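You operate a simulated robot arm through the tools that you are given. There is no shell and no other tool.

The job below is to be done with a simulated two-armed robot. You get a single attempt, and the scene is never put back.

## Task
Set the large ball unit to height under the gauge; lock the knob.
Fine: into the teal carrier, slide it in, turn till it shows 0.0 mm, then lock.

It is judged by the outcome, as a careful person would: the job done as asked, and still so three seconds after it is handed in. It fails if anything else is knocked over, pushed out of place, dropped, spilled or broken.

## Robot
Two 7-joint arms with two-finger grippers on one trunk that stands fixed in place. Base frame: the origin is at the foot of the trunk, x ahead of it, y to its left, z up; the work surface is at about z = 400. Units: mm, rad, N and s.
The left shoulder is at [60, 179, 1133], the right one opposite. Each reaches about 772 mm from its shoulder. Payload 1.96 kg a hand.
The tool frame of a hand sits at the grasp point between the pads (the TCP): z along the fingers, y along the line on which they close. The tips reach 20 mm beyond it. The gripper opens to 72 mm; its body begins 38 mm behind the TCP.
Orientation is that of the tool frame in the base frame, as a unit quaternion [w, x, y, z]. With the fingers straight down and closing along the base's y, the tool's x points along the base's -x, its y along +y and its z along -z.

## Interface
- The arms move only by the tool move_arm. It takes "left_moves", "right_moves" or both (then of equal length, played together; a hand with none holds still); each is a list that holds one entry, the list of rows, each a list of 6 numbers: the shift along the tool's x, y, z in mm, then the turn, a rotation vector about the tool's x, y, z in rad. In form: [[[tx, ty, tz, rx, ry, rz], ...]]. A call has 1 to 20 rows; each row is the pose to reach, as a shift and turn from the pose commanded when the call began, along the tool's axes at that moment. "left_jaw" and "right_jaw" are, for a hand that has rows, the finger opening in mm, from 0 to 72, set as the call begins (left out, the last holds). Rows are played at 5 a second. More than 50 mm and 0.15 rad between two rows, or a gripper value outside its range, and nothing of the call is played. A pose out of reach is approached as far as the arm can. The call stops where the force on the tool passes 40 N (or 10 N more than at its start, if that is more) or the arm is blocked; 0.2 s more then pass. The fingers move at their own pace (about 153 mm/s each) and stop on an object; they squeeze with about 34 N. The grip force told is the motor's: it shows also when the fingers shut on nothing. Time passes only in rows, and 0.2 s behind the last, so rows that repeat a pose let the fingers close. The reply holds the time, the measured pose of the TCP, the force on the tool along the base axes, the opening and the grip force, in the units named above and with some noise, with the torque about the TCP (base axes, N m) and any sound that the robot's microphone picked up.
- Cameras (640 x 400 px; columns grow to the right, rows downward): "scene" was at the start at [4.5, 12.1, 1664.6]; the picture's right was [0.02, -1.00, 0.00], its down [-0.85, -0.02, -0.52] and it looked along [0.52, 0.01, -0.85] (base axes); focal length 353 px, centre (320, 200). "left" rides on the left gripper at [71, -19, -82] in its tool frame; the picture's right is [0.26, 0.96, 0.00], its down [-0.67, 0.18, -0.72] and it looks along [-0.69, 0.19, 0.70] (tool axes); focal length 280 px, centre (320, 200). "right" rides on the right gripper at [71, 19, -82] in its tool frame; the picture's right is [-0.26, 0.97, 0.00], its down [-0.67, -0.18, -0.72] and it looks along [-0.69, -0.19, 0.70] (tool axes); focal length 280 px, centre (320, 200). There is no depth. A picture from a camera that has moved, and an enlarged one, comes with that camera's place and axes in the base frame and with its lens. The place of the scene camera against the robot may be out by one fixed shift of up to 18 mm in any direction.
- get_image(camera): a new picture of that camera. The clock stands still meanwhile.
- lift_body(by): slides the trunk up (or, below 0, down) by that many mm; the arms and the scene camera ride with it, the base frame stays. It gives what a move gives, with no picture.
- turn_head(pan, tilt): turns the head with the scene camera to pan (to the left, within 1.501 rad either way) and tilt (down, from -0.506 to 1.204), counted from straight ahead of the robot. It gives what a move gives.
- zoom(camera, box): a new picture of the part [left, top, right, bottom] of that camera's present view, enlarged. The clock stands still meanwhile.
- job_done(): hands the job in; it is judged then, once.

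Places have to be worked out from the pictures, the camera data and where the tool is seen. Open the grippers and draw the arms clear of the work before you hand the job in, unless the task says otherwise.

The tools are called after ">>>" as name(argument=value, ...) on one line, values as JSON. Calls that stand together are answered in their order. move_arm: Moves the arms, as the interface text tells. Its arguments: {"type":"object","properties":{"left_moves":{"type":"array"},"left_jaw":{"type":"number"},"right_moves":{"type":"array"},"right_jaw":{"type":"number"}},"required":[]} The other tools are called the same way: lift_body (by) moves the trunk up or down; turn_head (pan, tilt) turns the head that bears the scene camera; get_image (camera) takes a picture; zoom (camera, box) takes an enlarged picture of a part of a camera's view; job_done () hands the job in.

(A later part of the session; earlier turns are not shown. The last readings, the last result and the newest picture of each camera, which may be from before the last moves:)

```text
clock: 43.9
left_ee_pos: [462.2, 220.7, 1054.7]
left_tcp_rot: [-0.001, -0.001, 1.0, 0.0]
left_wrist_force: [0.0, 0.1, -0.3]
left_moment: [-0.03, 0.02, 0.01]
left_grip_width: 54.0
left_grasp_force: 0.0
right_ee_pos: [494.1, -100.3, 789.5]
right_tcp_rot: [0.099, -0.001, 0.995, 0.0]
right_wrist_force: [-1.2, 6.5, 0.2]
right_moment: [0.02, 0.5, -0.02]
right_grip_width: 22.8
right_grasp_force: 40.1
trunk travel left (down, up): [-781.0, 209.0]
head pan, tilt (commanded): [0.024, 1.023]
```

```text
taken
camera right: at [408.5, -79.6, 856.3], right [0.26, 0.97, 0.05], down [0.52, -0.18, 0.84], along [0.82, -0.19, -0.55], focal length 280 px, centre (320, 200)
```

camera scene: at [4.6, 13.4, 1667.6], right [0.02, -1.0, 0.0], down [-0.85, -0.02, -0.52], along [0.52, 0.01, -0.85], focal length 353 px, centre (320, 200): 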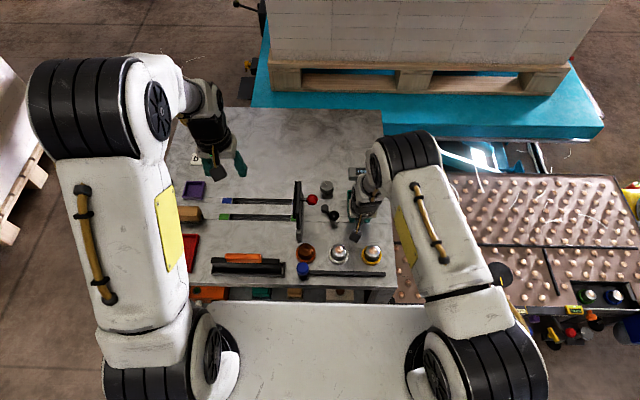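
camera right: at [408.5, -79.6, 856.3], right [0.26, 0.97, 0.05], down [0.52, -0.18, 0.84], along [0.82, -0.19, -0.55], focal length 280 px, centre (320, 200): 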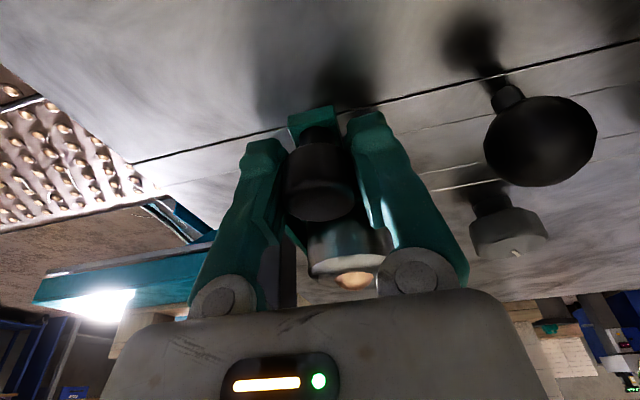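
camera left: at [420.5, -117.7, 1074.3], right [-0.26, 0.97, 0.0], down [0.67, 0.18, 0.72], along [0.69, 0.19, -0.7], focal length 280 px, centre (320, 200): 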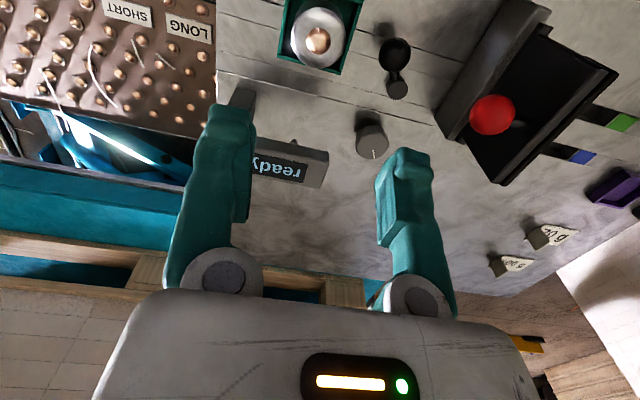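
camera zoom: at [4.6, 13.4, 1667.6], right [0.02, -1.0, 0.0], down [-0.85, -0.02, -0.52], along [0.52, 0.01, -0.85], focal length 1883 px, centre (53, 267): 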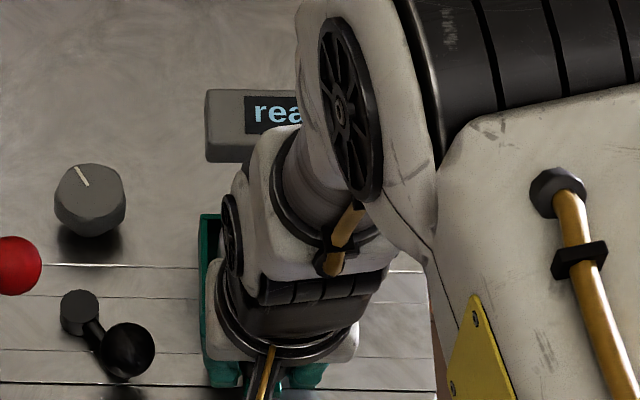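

Everything is clear so far; the carrier's centre should be about 33 mm short of the probe line. I push on 25 mm.

>>> move_arm(right_moves=[[[-4.9, 0, 1.0, 0, 0, 0], [-9.8, 0, 2.0, 0, 0, 0], [-14.7, 0, 3.0, 0, 0, 0], [-19.6, 0, 4.0, 0, 0, 0], [-24.5, 0, 5.0, 0, 0, 0], [-24.5, 0, 5.0, 0, 0, 0]]])

>>> zoom(camera="scene", box=[310, 150, 430, 225])

>>> get_image(camera="right")

>>> get_image(camera="left")

```text
clock: 45.3
left_ee_pos: [462.1, 220.2, 1054.0]
left_tcp_rot: [0.0, 0.001, 1.0, 0.0]
left_wrist_force: [0.3, -0.6, -0.9]
left_moment: [0.02, 0.0, -0.02]
left_grip_width: 54.2
left_grasp_force: 0.0
right_ee_pos: [518.1, -99.8, 789.4]
right_tcp_rot: [0.101, -0.001, 0.995, 0.0]
right_wrist_force: [0.0, 8.6, 0.0]
right_moment: [0.09, -0.4, -0.01]
right_grip_width: 22.4
right_grasp_force: 39.9
trunk travel left (down, up): [-781.0, 209.0]
head pan, tilt (commanded): [0.024, 1.023]
```

```text
5.33 times, centred on (370, 188) of scene
camera zoom: at [4.5, 13.8, 1667.5], right [0.02, -1.0, 0.0], down [-0.85, -0.02, -0.52], along [0.52, 0.01, -0.85], focal length 1883 px, centre (53, 267)
```

zoom: 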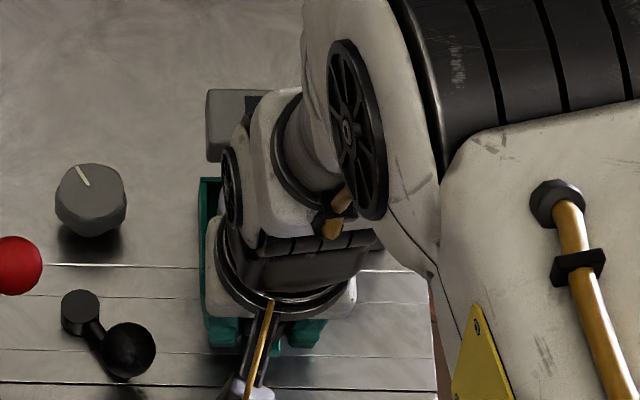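

```text
taken
camera right: at [433.6, -79.7, 856.2], right [0.26, 0.97, 0.05], down [0.52, -0.18, 0.84], along [0.82, -0.19, -0.55], focal length 280 px, centre (320, 200)
```

right: 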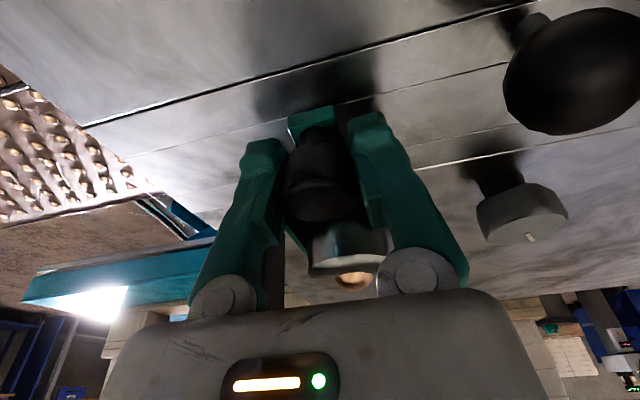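

```text
taken
camera left: at [390.8, 201.1, 1136.2], right [-0.26, 0.97, 0.0], down [0.67, 0.18, 0.72], along [0.69, 0.19, -0.7], focal length 280 px, centre (320, 200)
```

left: 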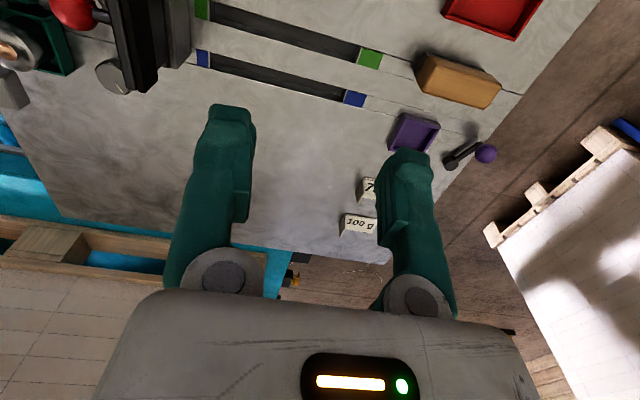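

The drag is still low. My scene view of the display is blocked by the right arm, so I bring the left hand 90 mm to the right (still high) so its camera can watch the gauge.

>>> move_arm(left_moves=[[[0, -30, 0, 0, 0, 0], [0, -60, 0, 0, 0, 0], [0, -90, 0, 0, 0, 0], [0, -90, 0, 0, 0, 0]]])

>>> zoom(camera="left", box=[0, 20, 200, 145])

```text
clock: 46.3
left_ee_pos: [465.1, 133.5, 1054.2]
left_tcp_rot: [0.001, 0.0, 1.0, 0.0]
left_wrist_force: [-0.5, 0.0, -0.2]
left_moment: [-0.01, -0.02, 0.0]
left_grip_width: 54.1
left_grasp_force: 0.0
right_ee_pos: [519.4, -100.1, 790.8]
right_tcp_rot: [0.099, -0.001, 0.995, 0.001]
right_wrist_force: [0.6, 10.6, -0.5]
right_moment: [0.07, -0.1, 0.0]
right_grip_width: 22.8
right_grasp_force: 39.5
trunk travel left (down, up): [-781.0, 209.0]
head pan, tilt (commanded): [0.024, 1.023]
```

```text
3.20 times, centred on (100, 82) of left
camera zoom: at [391.5, 113.9, 1134.7], right [-0.26, 0.97, 0.0], down [0.67, 0.18, 0.72], along [0.69, 0.19, -0.7], focal length 897 px, centre (1024, 576)
```

zoom: 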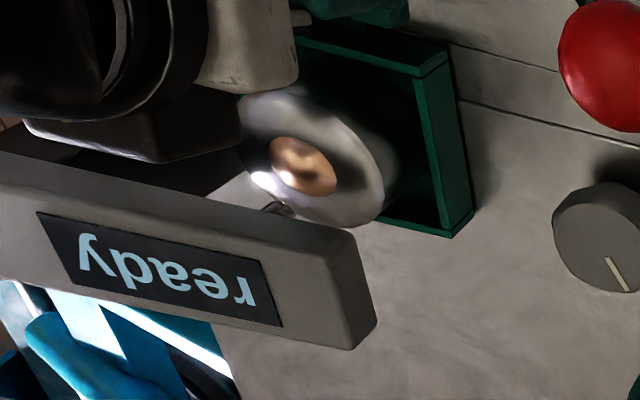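

This view shows the display and the ball approaching the probe, still "ready". I push in another 6 mm.

>>> move_arm(right_moves=[[[-2.0, 0, 0.4, 0, 0, 0], [-3.9, 0, 0.8, 0, 0, 0], [-5.9, 0, 1.2, 0, 0, 0], [-5.9, 0, 1.2, 0, 0, 0]]])

>>> zoom(camera="left", box=[0, 20, 200, 145])

```text
clock: 47.3
left_ee_pos: [463.0, 132.9, 1053.3]
left_tcp_rot: [0.002, 0.0, 1.0, 0.0]
left_wrist_force: [0.0, 0.6, 0.2]
left_moment: [0.01, 0.03, -0.01]
left_grip_width: 53.9
left_grasp_force: 0.0
right_ee_pos: [525.2, -99.5, 790.0]
right_tcp_rot: [0.099, 0.0, 0.995, 0.0]
right_wrist_force: [-1.7, 10.1, -1.8]
right_moment: [0.07, 0.49, -0.06]
right_grip_width: 22.6
right_grasp_force: 40.4
trunk travel left (down, up): [-781.0, 209.0]
head pan, tilt (commanded): [0.024, 1.023]
```

```text
3.20 times, centred on (100, 82) of left
camera zoom: at [391.6, 113.7, 1134.7], right [-0.26, 0.97, 0.0], down [0.67, 0.18, 0.72], along [0.69, 0.19, -0.7], focal length 897 px, centre (1024, 576)
```

zoom: 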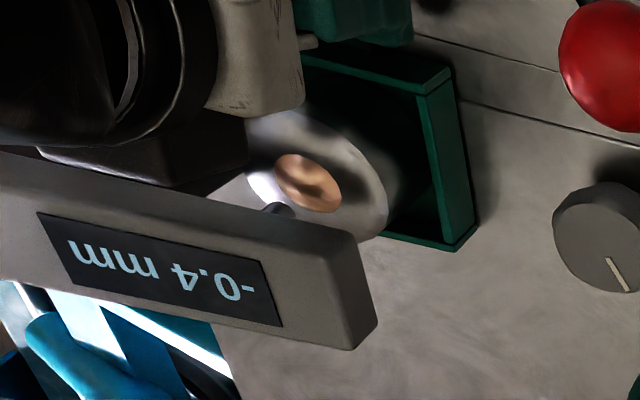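

The gauge now reads −0.4 mm. I push a little farther to find out whether the carrier has an end stop.

>>> move_arm(right_moves=[[[-1.0, 0, 0.2, 0, 0, 0], [-2.0, 0, 0.4, 0, 0, 0], [-2.9, 0, 0.6, 0, 0, 0], [-2.9, 0, 0.6, 0, 0, 0]]])

>>> zoom(camera="left", box=[0, 20, 200, 145])

```text
clock: 48.3
left_ee_pos: [462.2, 132.2, 1053.0]
left_tcp_rot: [-0.001, 0.0, 1.0, 0.0]
left_wrist_force: [-0.3, 0.8, 0.1]
left_moment: [-0.02, -0.02, -0.01]
left_grip_width: 53.9
left_grasp_force: 0.0
right_ee_pos: [528.8, -98.9, 789.8]
right_tcp_rot: [0.101, -0.001, 0.995, 0.0]
right_wrist_force: [-0.7, 8.5, -1.9]
right_moment: [-0.01, 0.08, -0.05]
right_grip_width: 22.6
right_grasp_force: 39.7
trunk travel left (down, up): [-781.0, 209.0]
head pan, tilt (commanded): [0.024, 1.023]
```

```text
3.20 times, centred on (100, 82) of left
camera zoom: at [391.7, 113.5, 1134.7], right [-0.26, 0.97, 0.0], down [0.67, 0.18, 0.72], along [0.69, 0.19, -0.7], focal length 897 px, centre (1024, 576)
```

zoom: 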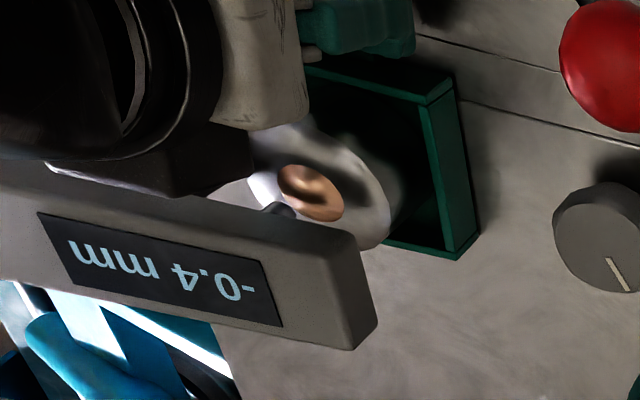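

Still −0.4 mm and no end stop felt. I try 4 mm more, gently, minding the gap between palm and gauge bar.

>>> move_arm(right_moves=[[[-1.0, 0, 0.2, 0, 0, 0], [-2.0, 0, 0.4, 0, 0, 0], [-2.9, 0, 0.6, 0, 0, 0], [-3.9, 0, 0.8, 0, 0, 0], [-3.9, 0, 0.8, 0, 0, 0]]])

>>> zoom(camera="left", box=[0, 20, 200, 145])

>>> get_image(camera="right")

```text
clock: 49.5
left_ee_pos: [462.0, 133.3, 1053.9]
left_tcp_rot: [0.001, 0.001, 1.0, 0.001]
left_wrist_force: [-0.1, 0.8, 0.1]
left_moment: [0.01, 0.02, -0.03]
left_grip_width: 54.0
left_grasp_force: 0.1
right_ee_pos: [530.1, -99.0, 791.0]
right_tcp_rot: [0.099, -0.001, 0.995, 0.001]
right_wrist_force: [-15.6, 9.9, -9.9]
right_moment: [0.05, 0.15, 0.02]
right_grip_width: 22.3
right_grasp_force: 40.4
trunk travel left (down, up): [-781.0, 209.0]
head pan, tilt (commanded): [0.024, 1.023]
```

```text
3.20 times, centred on (100, 82) of left
camera zoom: at [390.3, 113.7, 1135.1], right [-0.26, 0.97, 0.0], down [0.67, 0.18, 0.72], along [0.69, 0.19, -0.7], focal length 897 px, centre (1024, 576)
```

zoom: 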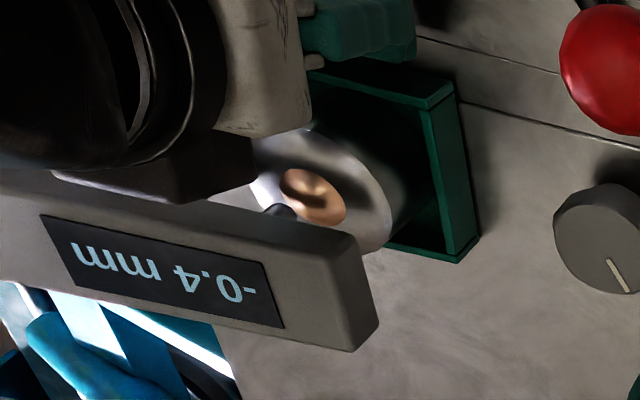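

```text
taken
camera right: at [444.4, -79.6, 856.4], right [0.26, 0.97, 0.05], down [0.52, -0.18, 0.83], along [0.81, -0.19, -0.55], focal length 280 px, centre (320, 200)
```

right: 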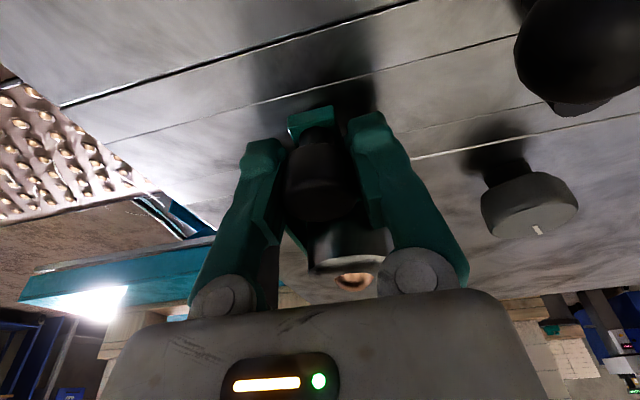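

The push met a firm stop at x ≈ 530 (15 N), and the reading stays −0.4 mm: the carrier is fully in. I relax the push by about 2 mm, then open the jaws to let go of the handle.

>>> move_arm(right_moves=[[[1.0, 0, -0.2, 0, 0, 0], [1.7, 0, -0.3, 0, 0, 0], [1.7, 0, -0.3, 0, 0, 0]]])

>>> move_arm(right_moves=[[[1.7, 0, -0.3, 0, 0, 0], [1.7, 0, -0.3, 0, 0, 0], [1.7, 0, -0.3, 0, 0, 0]]], right_jaw=44)

>>> zoom(camera="left", box=[0, 20, 200, 145])

```text
clock: 50.3
left_ee_pos: [461.6, 133.9, 1053.6]
left_tcp_rot: [0.0, 0.0, 1.0, 0.0]
left_wrist_force: [0.2, 0.3, -0.6]
left_moment: [-0.01, 0.01, 0.02]
left_grip_width: 54.1
left_grasp_force: 0.0
right_ee_pos: [529.5, -98.8, 790.8]
right_tcp_rot: [0.099, -0.001, 0.995, 0.001]
right_wrist_force: [-16.3, 10.0, -10.4]
right_moment: [0.01, 0.67, 0.0]
right_grip_width: 22.6
right_grasp_force: 39.5
trunk travel left (down, up): [-781.0, 209.0]
head pan, tilt (commanded): [0.024, 1.023]
```

```text
clock: 51.1
left_ee_pos: [462.9, 131.6, 1053.4]
left_tcp_rot: [0.0, -0.001, 1.0, 0.0]
left_wrist_force: [0.1, 0.6, -0.5]
left_moment: [-0.01, 0.0, 0.02]
left_grip_width: 53.7
left_grasp_force: 0.0
right_ee_pos: [530.5, -101.2, 789.5]
right_tcp_rot: [0.1, 0.0, 0.995, 0.0]
right_wrist_force: [0.0, -0.2, 0.0]
right_moment: [-0.02, 0.03, 0.03]
right_grip_width: 43.8
right_grasp_force: 0.1
trunk travel left (down, up): [-781.0, 209.0]
head pan, tilt (commanded): [0.024, 1.023]
```

```text
3.20 times, centred on (100, 82) of left
camera zoom: at [391.7, 112.2, 1134.9], right [-0.26, 0.97, 0.0], down [0.67, 0.18, 0.72], along [0.69, 0.19, -0.7], focal length 897 px, centre (1024, 576)
```

zoom: 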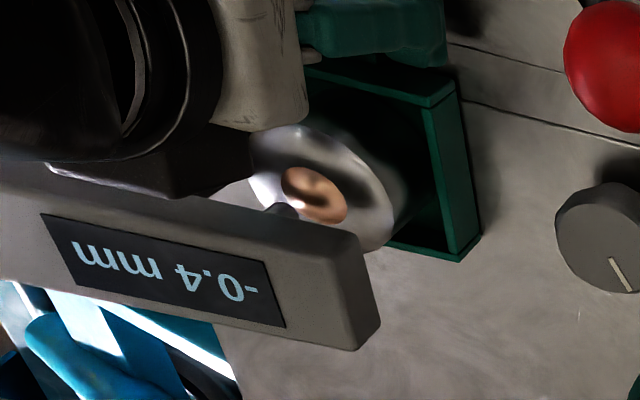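

The handle is released and the gauge holds −0.4 mm. I withdraw the right hand up and back along its own axis, clear of the gauge bar.

>>> move_arm(right_moves=[[[2, 0, -15, 0, 0, 0], [2, 0, -35, 0, 0, 0], [2, 0, -65, 0, 0, 0], [2, 0, -100, 0, 0, 0], [2, 0, -140, 0, 0, 0], [2, 0, -175, 0, 0.1, 0], [2, 0, -185, 0, 0.2, 0], [2, 0, -185, 0, 0.2, 0]]])

>>> get_image(camera="right")

>>> get_image(camera="scene")

>>> get_image(camera="left")

```text
clock: 52.9
left_ee_pos: [462.4, 132.7, 1052.7]
left_tcp_rot: [0.0, 0.0, 1.0, 0.0]
left_wrist_force: [-0.1, 0.8, -0.3]
left_moment: [0.0, 0.02, 0.01]
left_grip_width: 54.1
left_grasp_force: 0.0
right_ee_pos: [489.6, -100.9, 971.8]
right_tcp_rot: [-0.001, 0.0, 1.0, 0.0]
right_wrist_force: [-0.3, -0.2, 0.1]
right_moment: [-0.01, 0.0, 0.0]
right_grip_width: 44.0
right_grasp_force: 0.1
trunk travel left (down, up): [-781.0, 209.0]
head pan, tilt (commanded): [0.024, 1.023]
```

```text
taken
camera right: at [418.5, -81.0, 1053.7], right [0.26, 0.97, 0.0], down [0.68, -0.18, 0.71], along [0.69, -0.19, -0.7], focal length 280 px, centre (320, 200)
```

right: 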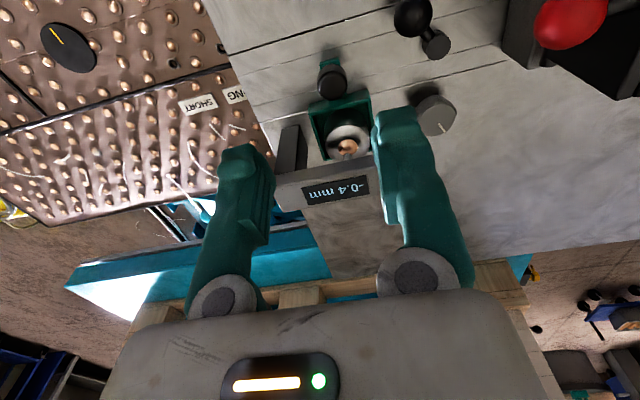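

```text
taken
camera scene: at [4.2, 12.2, 1667.5], right [0.02, -1.0, 0.0], down [-0.85, -0.02, -0.52], along [0.52, 0.01, -0.85], focal length 353 px, centre (320, 200)
```

scene: 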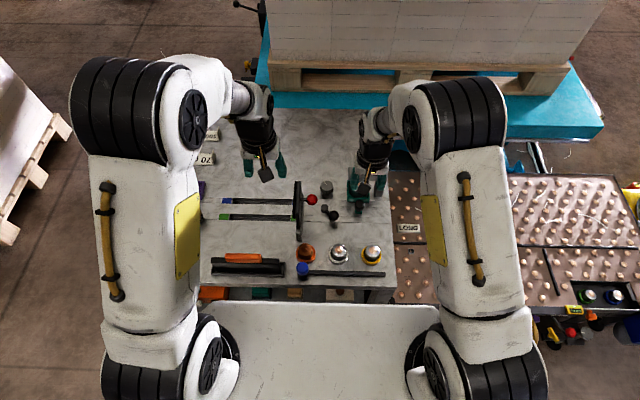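

```text
taken
camera left: at [391.2, 112.6, 1135.0], right [-0.26, 0.97, 0.0], down [0.67, 0.18, 0.72], along [0.69, 0.19, -0.7], focal length 280 px, centre (320, 200)
```

left: 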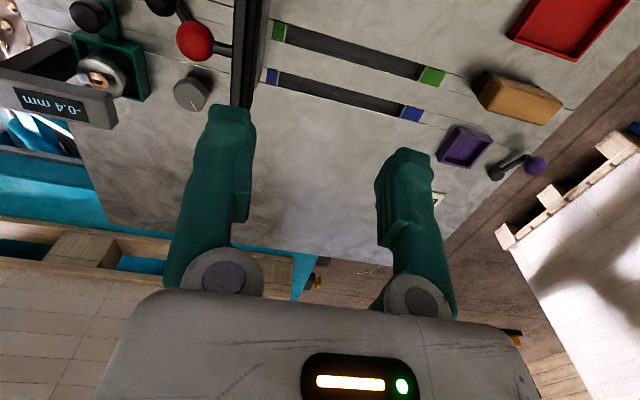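

Both hand cameras see the gauge (−0.4 mm) and knob now. I zoom on the knob in both views to triangulate it precisely.

>>> zoom(camera="right", box=[360, 0, 520, 150])

>>> zoom(camera="left", box=[140, 0, 300, 120])

```text
2.67 times, centred on (440, 75) of right
camera zoom: at [418.5, -81.0, 1053.7], right [0.26, 0.97, 0.0], down [0.68, -0.18, 0.71], along [0.69, -0.19, -0.7], focal length 748 px, centre (0, 533)
```

zoom: 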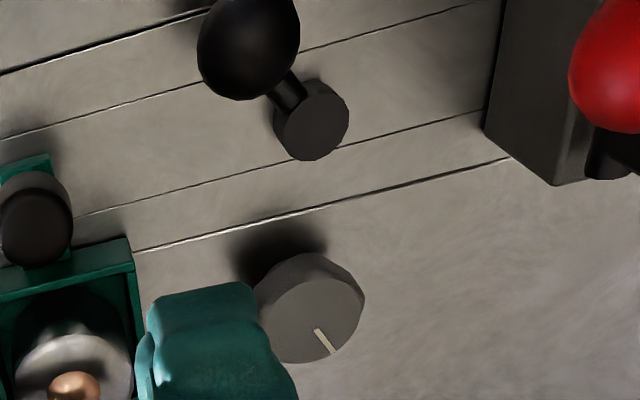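

```text
3.33 times, centred on (220, 60) of left
camera zoom: at [391.2, 112.6, 1135.0], right [-0.26, 0.97, 0.0], down [0.67, 0.18, 0.72], along [0.69, 0.19, -0.7], focal length 935 px, centre (653, 667)
```

zoom: 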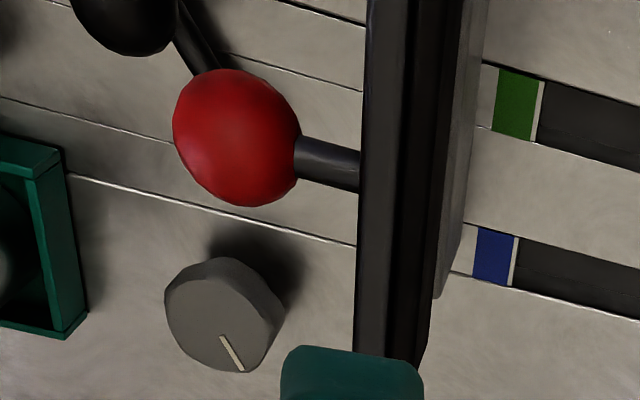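

Knob top centre comes out near (593, −4.5, 792); the mark points about 29° from +x toward +y. I zoom closer to see how its eight flats lie, so the fingers can take opposite flats.

>>> zoom(camera="left", box=[160, 70, 224, 120])

>>> zoom(camera="scene", box=[310, 170, 342, 210])

```text
8.00 times, centred on (192, 95) of left
camera zoom: at [391.2, 112.6, 1135.0], right [-0.26, 0.97, 0.0], down [0.67, 0.18, 0.72], along [0.69, 0.19, -0.7], focal length 2243 px, centre (1344, 1040)
```

zoom: 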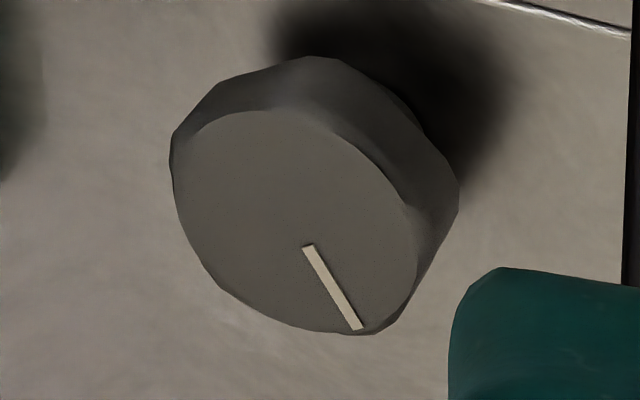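

```text
10.00 times, centred on (326, 190) of scene
camera zoom: at [4.2, 12.2, 1667.5], right [0.02, -1.0, 0.0], down [-0.85, -0.02, -0.52], along [0.52, 0.01, -0.85], focal length 3530 px, centre (260, 300)
```

zoom: 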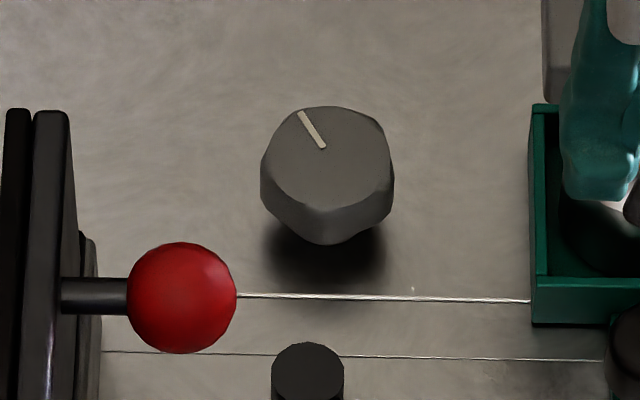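

I move the right hand above the knob at a height clear of the red handle and the gauge bar, jaws at 64 mm.

>>> move_arm(right_moves=[[[-26, 24, 0, 0, 0, 0], [-52, 48, 0, 0, 0, 0], [-78, 72, 0, 0, 0, 0], [-104, 96.5, 0, 0, 0, 0], [-104, 96.5, 20, 0, 0, 0], [-104, 96.5, 20, 0, 0, 0]]], right_jaw=64)

>>> get_image(camera="right")

>>> get_image(camera="left")

>>> get_image(camera="scene")

```text
clock: 54.3
left_ee_pos: [464.0, 131.0, 1052.5]
left_tcp_rot: [-0.001, 0.001, 1.0, 0.0]
left_wrist_force: [0.0, 0.4, -0.6]
left_moment: [-0.01, -0.01, 0.03]
left_grip_width: 54.2
left_grasp_force: 0.0
right_ee_pos: [576.0, -22.7, 968.3]
right_tcp_rot: [0.0, 0.0, 1.0, 0.0]
right_wrist_force: [-0.4, -0.5, -0.5]
right_moment: [0.0, 0.01, 0.01]
right_grip_width: 63.9
right_grasp_force: 0.0
right hand out of reach, approached as far as the arm can: row 4, 5, 6
trunk travel left (down, up): [-781.0, 209.0]
head pan, tilt (commanded): [0.024, 1.023]
```

```text
taken
camera right: at [504.0, -2.8, 1049.3], right [0.26, 0.97, 0.0], down [0.67, -0.18, 0.72], along [0.69, -0.19, -0.7], focal length 280 px, centre (320, 200)
```

right: 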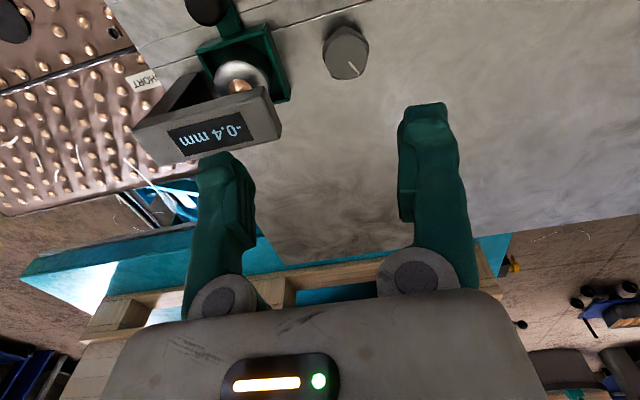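

```text
taken
camera left: at [391.3, 112.5, 1135.0], right [-0.26, 0.97, 0.0], down [0.67, 0.18, 0.72], along [0.69, 0.19, -0.7], focal length 280 px, centre (320, 200)
```

left: 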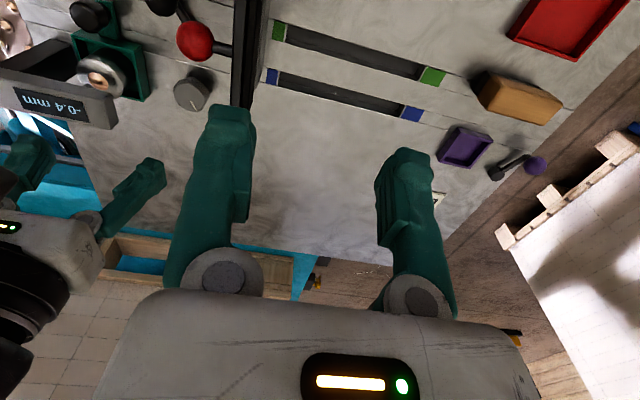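

```text
taken
camera scene: at [4.4, 12.0, 1667.5], right [0.02, -1.0, 0.0], down [-0.85, -0.02, -0.52], along [0.52, 0.01, -0.85], focal length 353 px, centre (320, 200)
```

scene: 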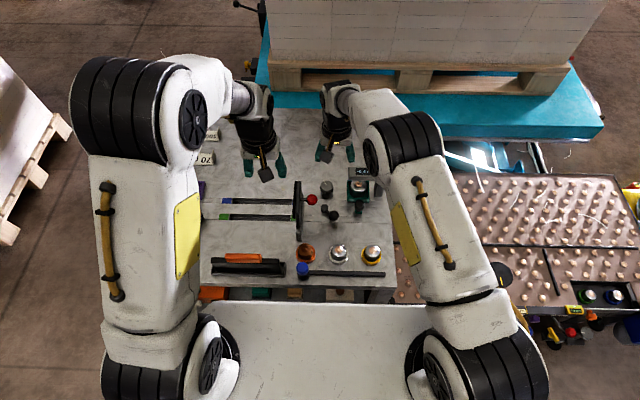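

The vertical hand cannot reach the knob; the wrist is at the arm's limit. If I lean the hand back about 0.2 rad and yaw it about 20° toward the right shoulder, the wrist comes within reach while palm and camera stay clear of the red handle and gauge bar. I do this at the safe height first.

>>> move_arm(right_moves=[[[0, 0, 0, -0.009, -0.05, -0.087], [0, 0, 0, -0.017, -0.099, -0.175], [-6, 6, 2, -0.026, -0.149, -0.262], [-12, 12, 4, -0.035, -0.198, -0.349], [-17.3, 18.3, 8, -0.035, -0.198, -0.349], [-17.3, 18.3, 8, -0.035, -0.198, -0.349]]])

>>> get_image(camera="right")

>>> get_image(camera="left")

```text
clock: 55.7
left_ee_pos: [463.8, 132.9, 1054.1]
left_tcp_rot: [0.0, 0.0, 1.0, 0.001]
left_wrist_force: [-1.0, -0.1, 0.2]
left_moment: [-0.01, 0.0, -0.04]
left_grip_width: 53.8
left_grasp_force: 0.0
right_ee_pos: [591.2, -5.4, 958.6]
right_tcp_rot: [0.099, -0.174, 0.98, 0.018]
right_wrist_force: [-0.9, -0.4, 0.1]
right_moment: [0.01, -0.03, -0.04]
right_grip_width: 63.9
right_grasp_force: 0.1
trunk travel left (down, up): [-781.0, 209.0]
head pan, tilt (commanded): [0.024, 1.023]
```

```text
taken
camera right: at [504.9, -14.8, 1025.2], right [-0.09, 0.99, 0.05], down [0.55, 0.01, 0.84], along [0.83, 0.11, -0.55], focal length 280 px, centre (320, 200)
```

right: 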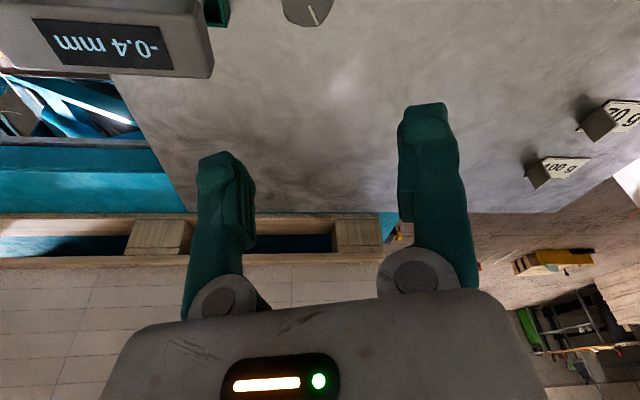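

```text
taken
camera left: at [391.4, 112.5, 1135.0], right [-0.26, 0.97, 0.0], down [0.67, 0.18, 0.72], along [0.69, 0.19, -0.7], focal length 280 px, centre (320, 200)
```

left: 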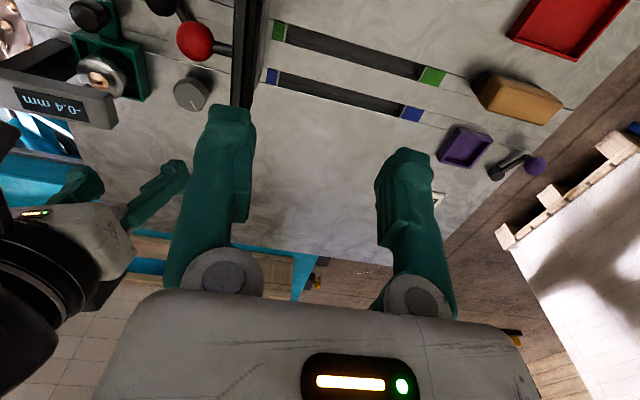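

The leaned hand reaches over the knob. I lower it to TCP z ≈ 840, with the tips still above the knob top, and check the alignment.

>>> move_arm(right_moves=[[[5.3, 0, 29, 0, 0, 0], [10.6, 0, 58, 0, 0, 0], [16, 0.1, 88, 0, 0, 0], [21.3, 0.2, 116.7, 0, 0, 0], [21.3, 0.2, 116.7, 0, 0, 0]]])

>>> get_image(camera="right")

>>> get_image(camera="left")

>>> zoom(camera="scene", box=[280, 140, 400, 215])

```text
clock: 56.9
left_ee_pos: [463.6, 132.4, 1052.5]
left_tcp_rot: [0.0, 0.0, 1.0, 0.0]
left_wrist_force: [0.3, 0.0, 0.0]
left_moment: [0.01, -0.03, -0.01]
left_grip_width: 54.0
left_grasp_force: 0.1
right_ee_pos: [591.9, -5.0, 839.9]
right_tcp_rot: [0.099, -0.174, 0.98, 0.018]
right_wrist_force: [-0.7, 0.5, -0.3]
right_moment: [-0.01, 0.0, 0.02]
right_grip_width: 64.1
right_grasp_force: 0.1
trunk travel left (down, up): [-781.0, 209.0]
head pan, tilt (commanded): [0.024, 1.023]
```

```text
taken
camera right: at [505.4, -14.5, 905.6], right [-0.09, 0.99, 0.05], down [0.55, 0.01, 0.84], along [0.83, 0.1, -0.55], focal length 280 px, centre (320, 200)
```

right: 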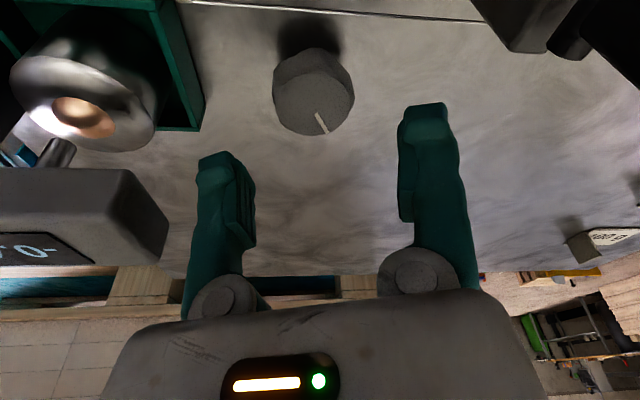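

```text
taken
camera left: at [391.1, 112.7, 1135.1], right [-0.26, 0.97, 0.0], down [0.67, 0.18, 0.72], along [0.69, 0.19, -0.7], focal length 280 px, centre (320, 200)
```

left: 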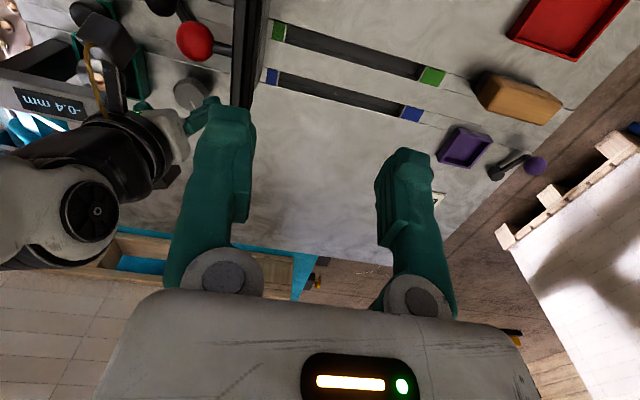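

```text
5.33 times, centred on (340, 178) of scene
camera zoom: at [4.1, 12.3, 1667.5], right [0.02, -1.0, 0.0], down [-0.85, -0.02, -0.52], along [0.52, 0.01, -0.85], focal length 1883 px, centre (213, 320)
```

zoom: 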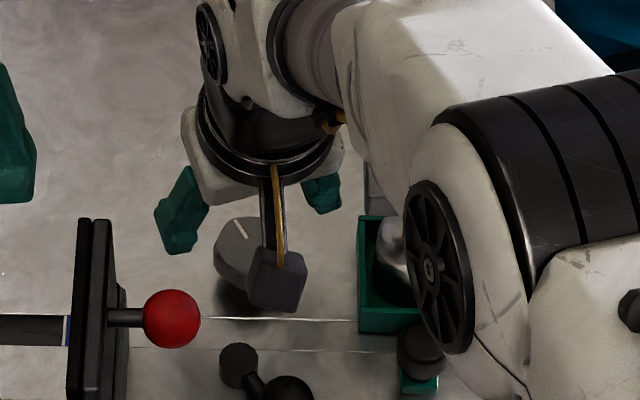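

The knob appears within ~1 mm of where expected, at about (592.4, −3.3). I narrow the jaws to 58 mm and lower around it to TCP z ≈ 787.

>>> move_arm(right_moves=[[[2.4, 0.7, 13, 0, 0, 0], [4.7, 1.4, 26, 0, 0, 0], [6.6, 1.4, 36, 0, 0, 0], [8.2, 1.4, 45, 0, 0, 0], [9.5, 1.4, 52, 0, 0, 0], [9.5, 1.4, 52, 0, 0, 0]]], right_jaw=58)

>>> get_image(camera="right")

>>> get_image(camera="left")

>>> zoom(camera="scene", box=[280, 140, 400, 215])

```text
clock: 58.3
left_ee_pos: [462.9, 131.6, 1053.1]
left_tcp_rot: [0.0, 0.0, 1.0, -0.001]
left_wrist_force: [-0.3, -0.9, -0.6]
left_moment: [0.03, 0.0, 0.0]
left_grip_width: 54.1
left_grasp_force: 0.1
right_ee_pos: [594.0, -0.3, 787.8]
right_tcp_rot: [0.098, -0.173, 0.98, 0.018]
right_wrist_force: [0.1, 0.2, -0.1]
right_moment: [0.0, 0.0, -0.01]
right_grip_width: 58.0
right_grasp_force: 0.1
trunk travel left (down, up): [-781.0, 209.0]
head pan, tilt (commanded): [0.024, 1.023]
```

```text
taken
camera right: at [506.3, -12.4, 853.3], right [-0.09, 0.99, 0.05], down [0.55, 0.01, 0.83], along [0.83, 0.1, -0.55], focal length 280 px, centre (320, 200)
```

right: 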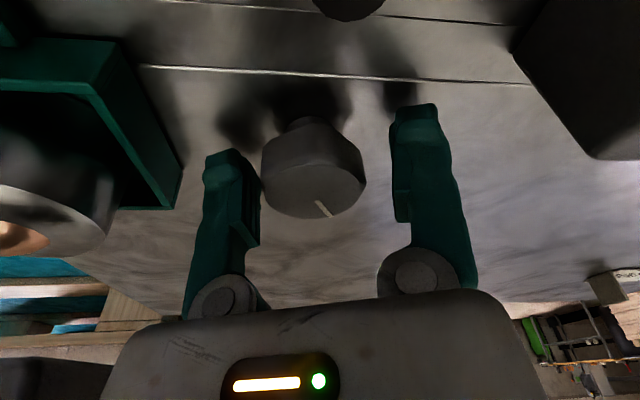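

```text
taken
camera left: at [391.5, 112.7, 1134.9], right [-0.26, 0.97, 0.0], down [0.67, 0.18, 0.72], along [0.69, 0.19, -0.7], focal length 280 px, centre (320, 200)
```

left: 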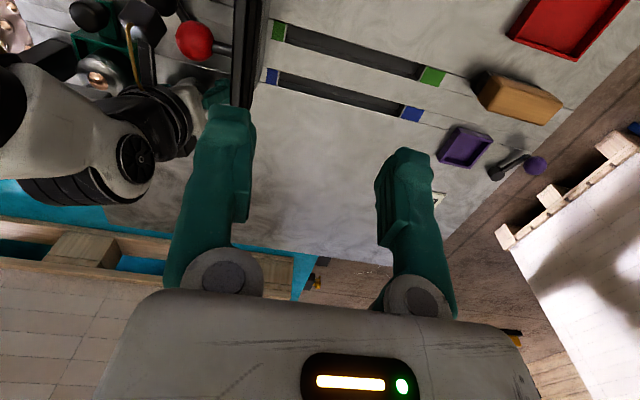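

```text
5.33 times, centred on (340, 178) of scene
camera zoom: at [4.7, 12.3, 1667.5], right [0.02, -1.0, 0.0], down [-0.85, -0.02, -0.52], along [0.52, 0.01, -0.85], focal length 1883 px, centre (213, 320)
```

zoom: 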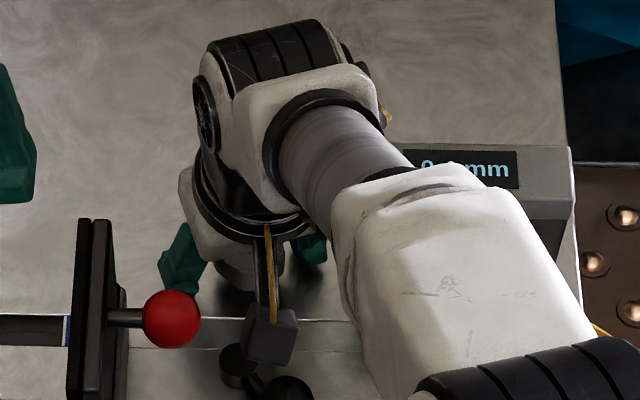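

The fingers straddle the knob correctly. The right arm now blocks the left camera's view of the display, so I shift the left hand 92 mm back toward the robot for a line of sight beneath the right forearm.

>>> move_arm(left_moves=[[[30, 0, 0, 0, 0, 0], [60, 0, 0, 0, 0, 0], [92, 0, 0, 0, 0, 0], [92, 0, 0, 0, 0, 0]]])

>>> get_image(camera="left")

```text
clock: 59.3
left_ee_pos: [371.6, 132.2, 1054.2]
left_tcp_rot: [0.0, 0.0, 1.0, 0.0]
left_wrist_force: [-0.4, -0.1, 0.5]
left_moment: [-0.03, 0.02, 0.0]
left_grip_width: 54.0
left_grasp_force: 0.1
right_ee_pos: [594.2, -1.4, 786.2]
right_tcp_rot: [0.098, -0.174, 0.98, 0.017]
right_wrist_force: [-0.6, 0.9, 0.2]
right_moment: [0.0, -0.04, 0.01]
right_grip_width: 58.0
right_grasp_force: 0.2
trunk travel left (down, up): [-781.0, 209.0]
head pan, tilt (commanded): [0.024, 1.023]
```

```text
taken
camera left: at [299.7, 112.9, 1135.9], right [-0.26, 0.97, 0.0], down [0.67, 0.18, 0.72], along [0.69, 0.19, -0.7], focal length 280 px, centre (320, 200)
```

left: 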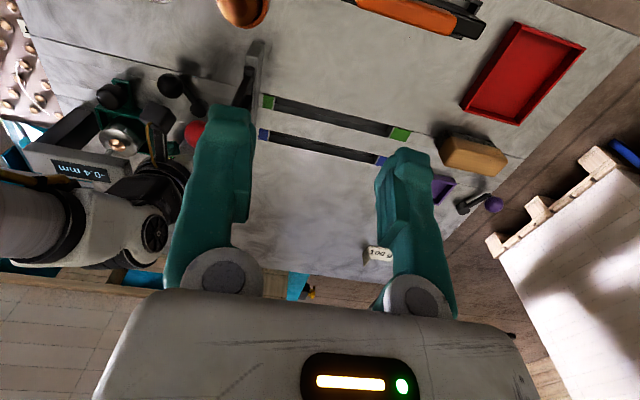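

The display (−0.4 mm) is now readable from the left camera. I centre the hand by 1.8 mm and close on the knob.

>>> move_arm(right_moves=[[[0, -1.8, 0, 0, 0, 0], [0, -1.8, 0, 0, 0, 0]]])

>>> move_arm(right_moves=[[[0, 0, 0, 0, 0, 0], [0, 0, 0, 0, 0, 0], [0, 0, 0, 0, 0, 0]]], right_jaw=25)

>>> get_image(camera="right")

>>> zoom(camera="left", box=[0, 90, 200, 215])

```text
clock: 59.9
left_ee_pos: [372.0, 132.3, 1054.5]
left_tcp_rot: [0.0, 0.0, 1.0, -0.001]
left_wrist_force: [0.5, -0.6, -0.9]
left_moment: [0.0, -0.01, -0.03]
left_grip_width: 53.7
left_grasp_force: 0.1
right_ee_pos: [593.1, -3.7, 786.6]
right_tcp_rot: [0.099, -0.173, 0.98, 0.017]
right_wrist_force: [0.4, 0.1, -0.2]
right_moment: [-0.01, -0.01, 0.01]
right_grip_width: 58.0
right_grasp_force: 0.1
trunk travel left (down, up): [-781.0, 209.0]
head pan, tilt (commanded): [0.024, 1.023]
```

```text
clock: 60.7
left_ee_pos: [372.1, 132.7, 1053.0]
left_tcp_rot: [0.0, 0.001, 1.0, 0.001]
left_wrist_force: [-0.5, -1.2, -0.1]
left_moment: [0.0, 0.0, -0.02]
left_grip_width: 54.2
left_grasp_force: 0.2
right_ee_pos: [595.2, -4.6, 786.4]
right_tcp_rot: [0.099, -0.173, 0.98, 0.018]
right_wrist_force: [4.0, -8.9, 0.6]
right_moment: [-0.33, -0.02, 0.0]
right_grip_width: 40.5
right_grasp_force: 39.9
trunk travel left (down, up): [-781.0, 209.0]
head pan, tilt (commanded): [0.024, 1.023]
```

```text
taken
camera right: at [507.3, -15.3, 853.3], right [-0.09, 0.99, 0.05], down [0.55, 0.01, 0.84], along [0.83, 0.1, -0.55], focal length 280 px, centre (320, 200)
```

right: 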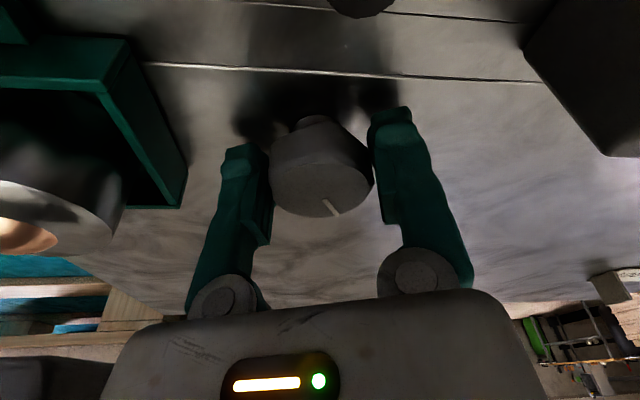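

```text
3.20 times, centred on (100, 152) of left
camera zoom: at [300.1, 111.7, 1136.0], right [-0.26, 0.97, 0.0], down [0.67, 0.18, 0.72], along [0.69, 0.19, -0.7], focal length 897 px, centre (1024, 352)
```

zoom: 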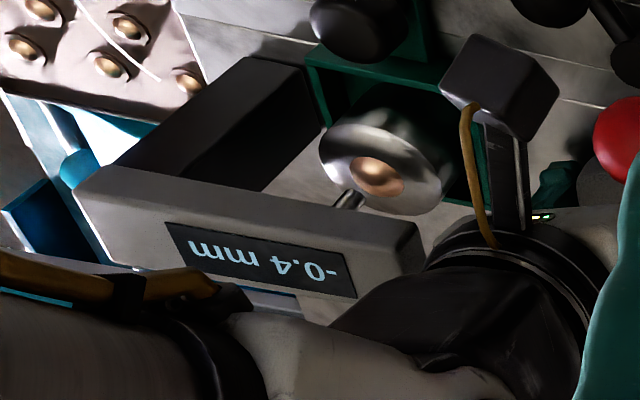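

Gripped at 40.5 mm; the gauge still shows −0.4 mm. I turn the knob 10° clockwise (seen from above) as a trial and read the gauge.

>>> move_arm(right_moves=[[[0, 0, 0, 0.007, 0, 0.0343], [0, 0, 0, 0.0139, 0, 0.0686], [0, 0, 0, 0.0209, 0, 0.1029], [0, 0, 0, 0.0278, 0, 0.1372], [0, 0, 0, 0.0348, 0, 0.1715], [0, 0, 0, 0.0348, 0, 0.1715]]])

>>> zoom(camera="left", box=[0, 90, 200, 215])

>>> get_image(camera="right")

```text
clock: 62.1
left_ee_pos: [371.6, 132.1, 1053.9]
left_tcp_rot: [0.0, 0.001, 1.0, 0.001]
left_wrist_force: [-0.2, -0.2, 0.2]
left_moment: [0.02, -0.03, -0.03]
left_grip_width: 53.9
left_grasp_force: 0.0
right_ee_pos: [594.1, -5.2, 787.7]
right_tcp_rot: [0.099, -0.086, 0.991, 0.01]
right_wrist_force: [9.8, -9.4, 2.7]
right_moment: [-0.23, 0.38, -0.05]
right_grip_width: 40.7
right_grasp_force: 40.1
trunk travel left (down, up): [-781.0, 209.0]
head pan, tilt (commanded): [0.024, 1.023]
```

```text
3.20 times, centred on (100, 152) of left
camera zoom: at [300.4, 111.8, 1136.0], right [-0.26, 0.97, 0.0], down [0.67, 0.18, 0.72], along [0.69, 0.19, -0.7], focal length 897 px, centre (1024, 352)
```

zoom: 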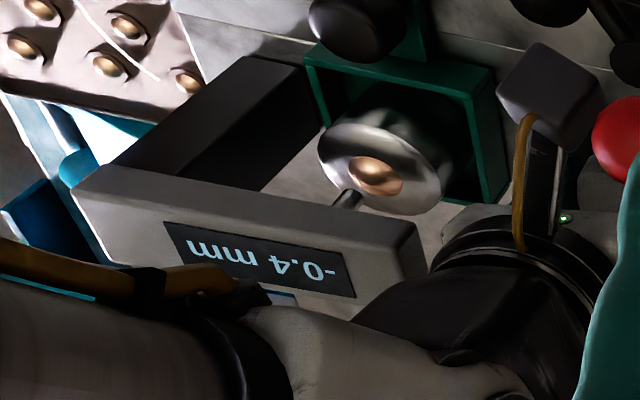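

```text
taken
camera right: at [506.6, 0.0, 853.3], right [0.08, 0.99, 0.05], down [0.54, -0.09, 0.83], along [0.84, -0.04, -0.55], focal length 280 px, centre (320, 200)
```

right: 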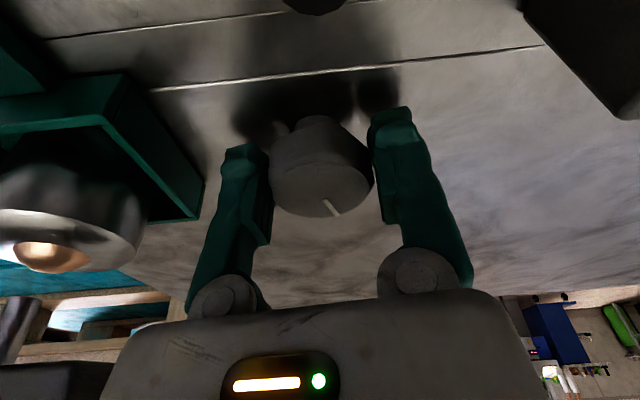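

The knob follows the hand, but 10° clockwise leaves −0.4 mm, so it is a fine thread. I open slightly, swing the hand back 21° counterclockwise around the knob, and take a second, longer bite.

>>> move_arm(right_moves=[[[0, 0, 0, 0, 0, 0], [0, 0, 0, -0.0182, 0, -0.0898], [0, 0, 0, -0.0365, 0, -0.1796], [0, 0, 0, -0.0547, 0, -0.2694], [0, 0, 0, -0.0729, 0, -0.3592], [0, 0, 0, -0.0729, 0, -0.3592]]], right_jaw=52)

>>> get_image(camera="right")

>>> zoom(camera="left", box=[0, 90, 200, 215])

```text
clock: 63.5
left_ee_pos: [371.5, 133.5, 1053.3]
left_tcp_rot: [0.0, 0.0, 1.0, 0.0]
left_wrist_force: [0.3, 0.3, 0.3]
left_moment: [0.04, -0.03, 0.01]
left_grip_width: 53.9
left_grasp_force: 0.0
right_ee_pos: [593.0, -3.5, 787.3]
right_tcp_rot: [0.097, -0.267, 0.958, 0.028]
right_wrist_force: [-0.6, -0.3, -0.2]
right_moment: [0.01, 0.01, 0.0]
right_grip_width: 52.0
right_grasp_force: 0.0
trunk travel left (down, up): [-781.0, 209.0]
head pan, tilt (commanded): [0.024, 1.023]
```

```text
taken
camera right: at [510.0, -31.2, 854.1], right [-0.28, 0.96, 0.05], down [0.54, 0.11, 0.83], along [0.79, 0.26, -0.55], focal length 280 px, centre (320, 200)
```

right: 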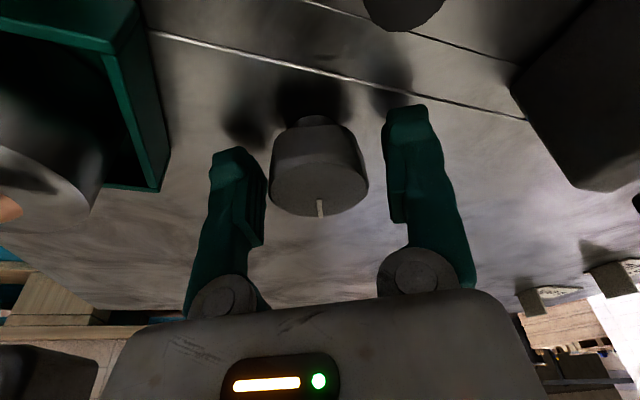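

```text
3.20 times, centred on (100, 152) of left
camera zoom: at [299.5, 113.0, 1136.0], right [-0.26, 0.97, 0.0], down [0.67, 0.18, 0.72], along [0.69, 0.19, -0.7], focal length 897 px, centre (1024, 352)
```

zoom: 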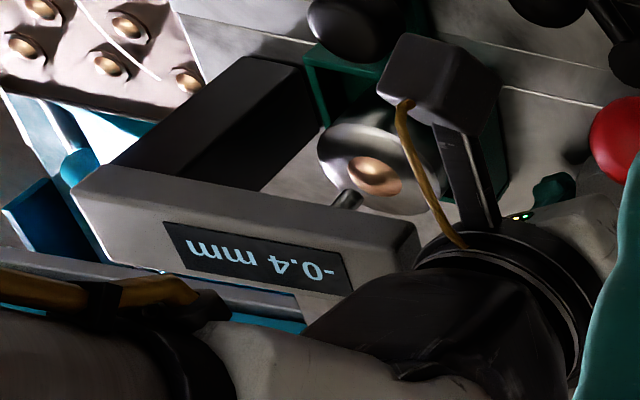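

No contact force and clear of the bar. I close on the knob and turn it 21° clockwise in the same call.

>>> move_arm(right_moves=[[[0, 0, 0, 0, 0, 0], [0, 0, 0, 0, 0, 0], [0, 0, 0, 0.0122, 0, 0.06], [0, 0, 0, 0.0243, 0, 0.1198], [0, 0, 0, 0.0365, 0, 0.1796], [0, 0, 0, 0.0486, 0, 0.2394], [0, 0, 0, 0.0608, 0, 0.2993], [0, 0, 0, 0.0729, 0, 0.3592], [0, 0, 0, 0.0729, 0, 0.3592]]], right_jaw=25)

>>> zoom(camera="left", box=[0, 90, 200, 215])

>>> get_image(camera="right")

```text
clock: 65.5
left_ee_pos: [370.9, 131.1, 1054.5]
left_tcp_rot: [0.0, 0.001, 1.0, 0.001]
left_wrist_force: [-0.4, 0.2, -0.4]
left_moment: [-0.02, -0.01, 0.02]
left_grip_width: 54.2
left_grasp_force: 0.0
right_ee_pos: [593.5, -4.8, 787.4]
right_tcp_rot: [0.1, -0.087, 0.991, 0.01]
right_wrist_force: [3.9, -12.0, 2.7]
right_moment: [-0.18, -0.66, 0.0]
right_grip_width: 40.8
right_grasp_force: 39.7
trunk travel left (down, up): [-781.0, 209.0]
head pan, tilt (commanded): [0.024, 1.023]
```

```text
3.20 times, centred on (100, 152) of left
camera zoom: at [299.6, 111.4, 1136.2], right [-0.26, 0.97, 0.0], down [0.67, 0.18, 0.72], along [0.69, 0.19, -0.7], focal length 897 px, centre (1024, 352)
```

zoom: 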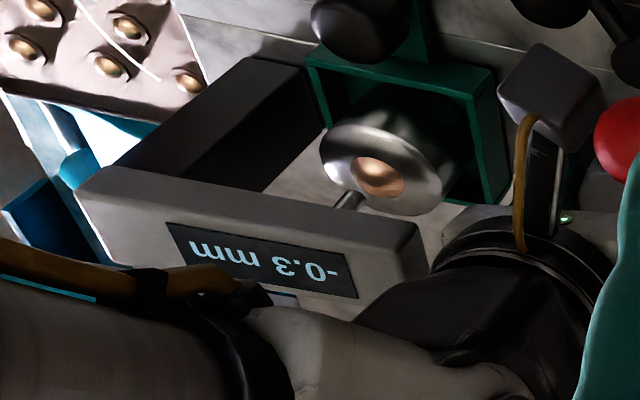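

```text
taken
camera right: at [506.0, -0.1, 853.9], right [0.08, 0.99, 0.05], down [0.54, -0.09, 0.84], along [0.84, -0.04, -0.55], focal length 280 px, centre (320, 200)
```

right: 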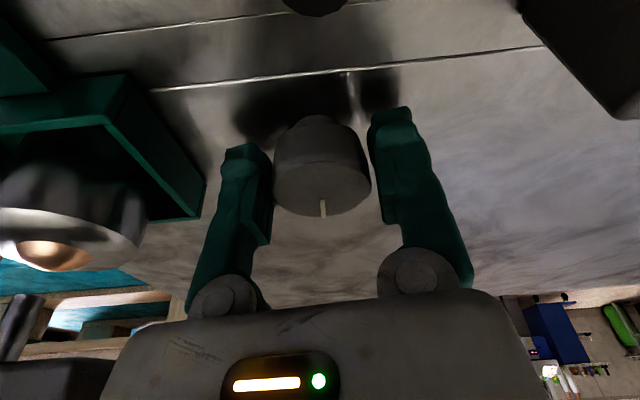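

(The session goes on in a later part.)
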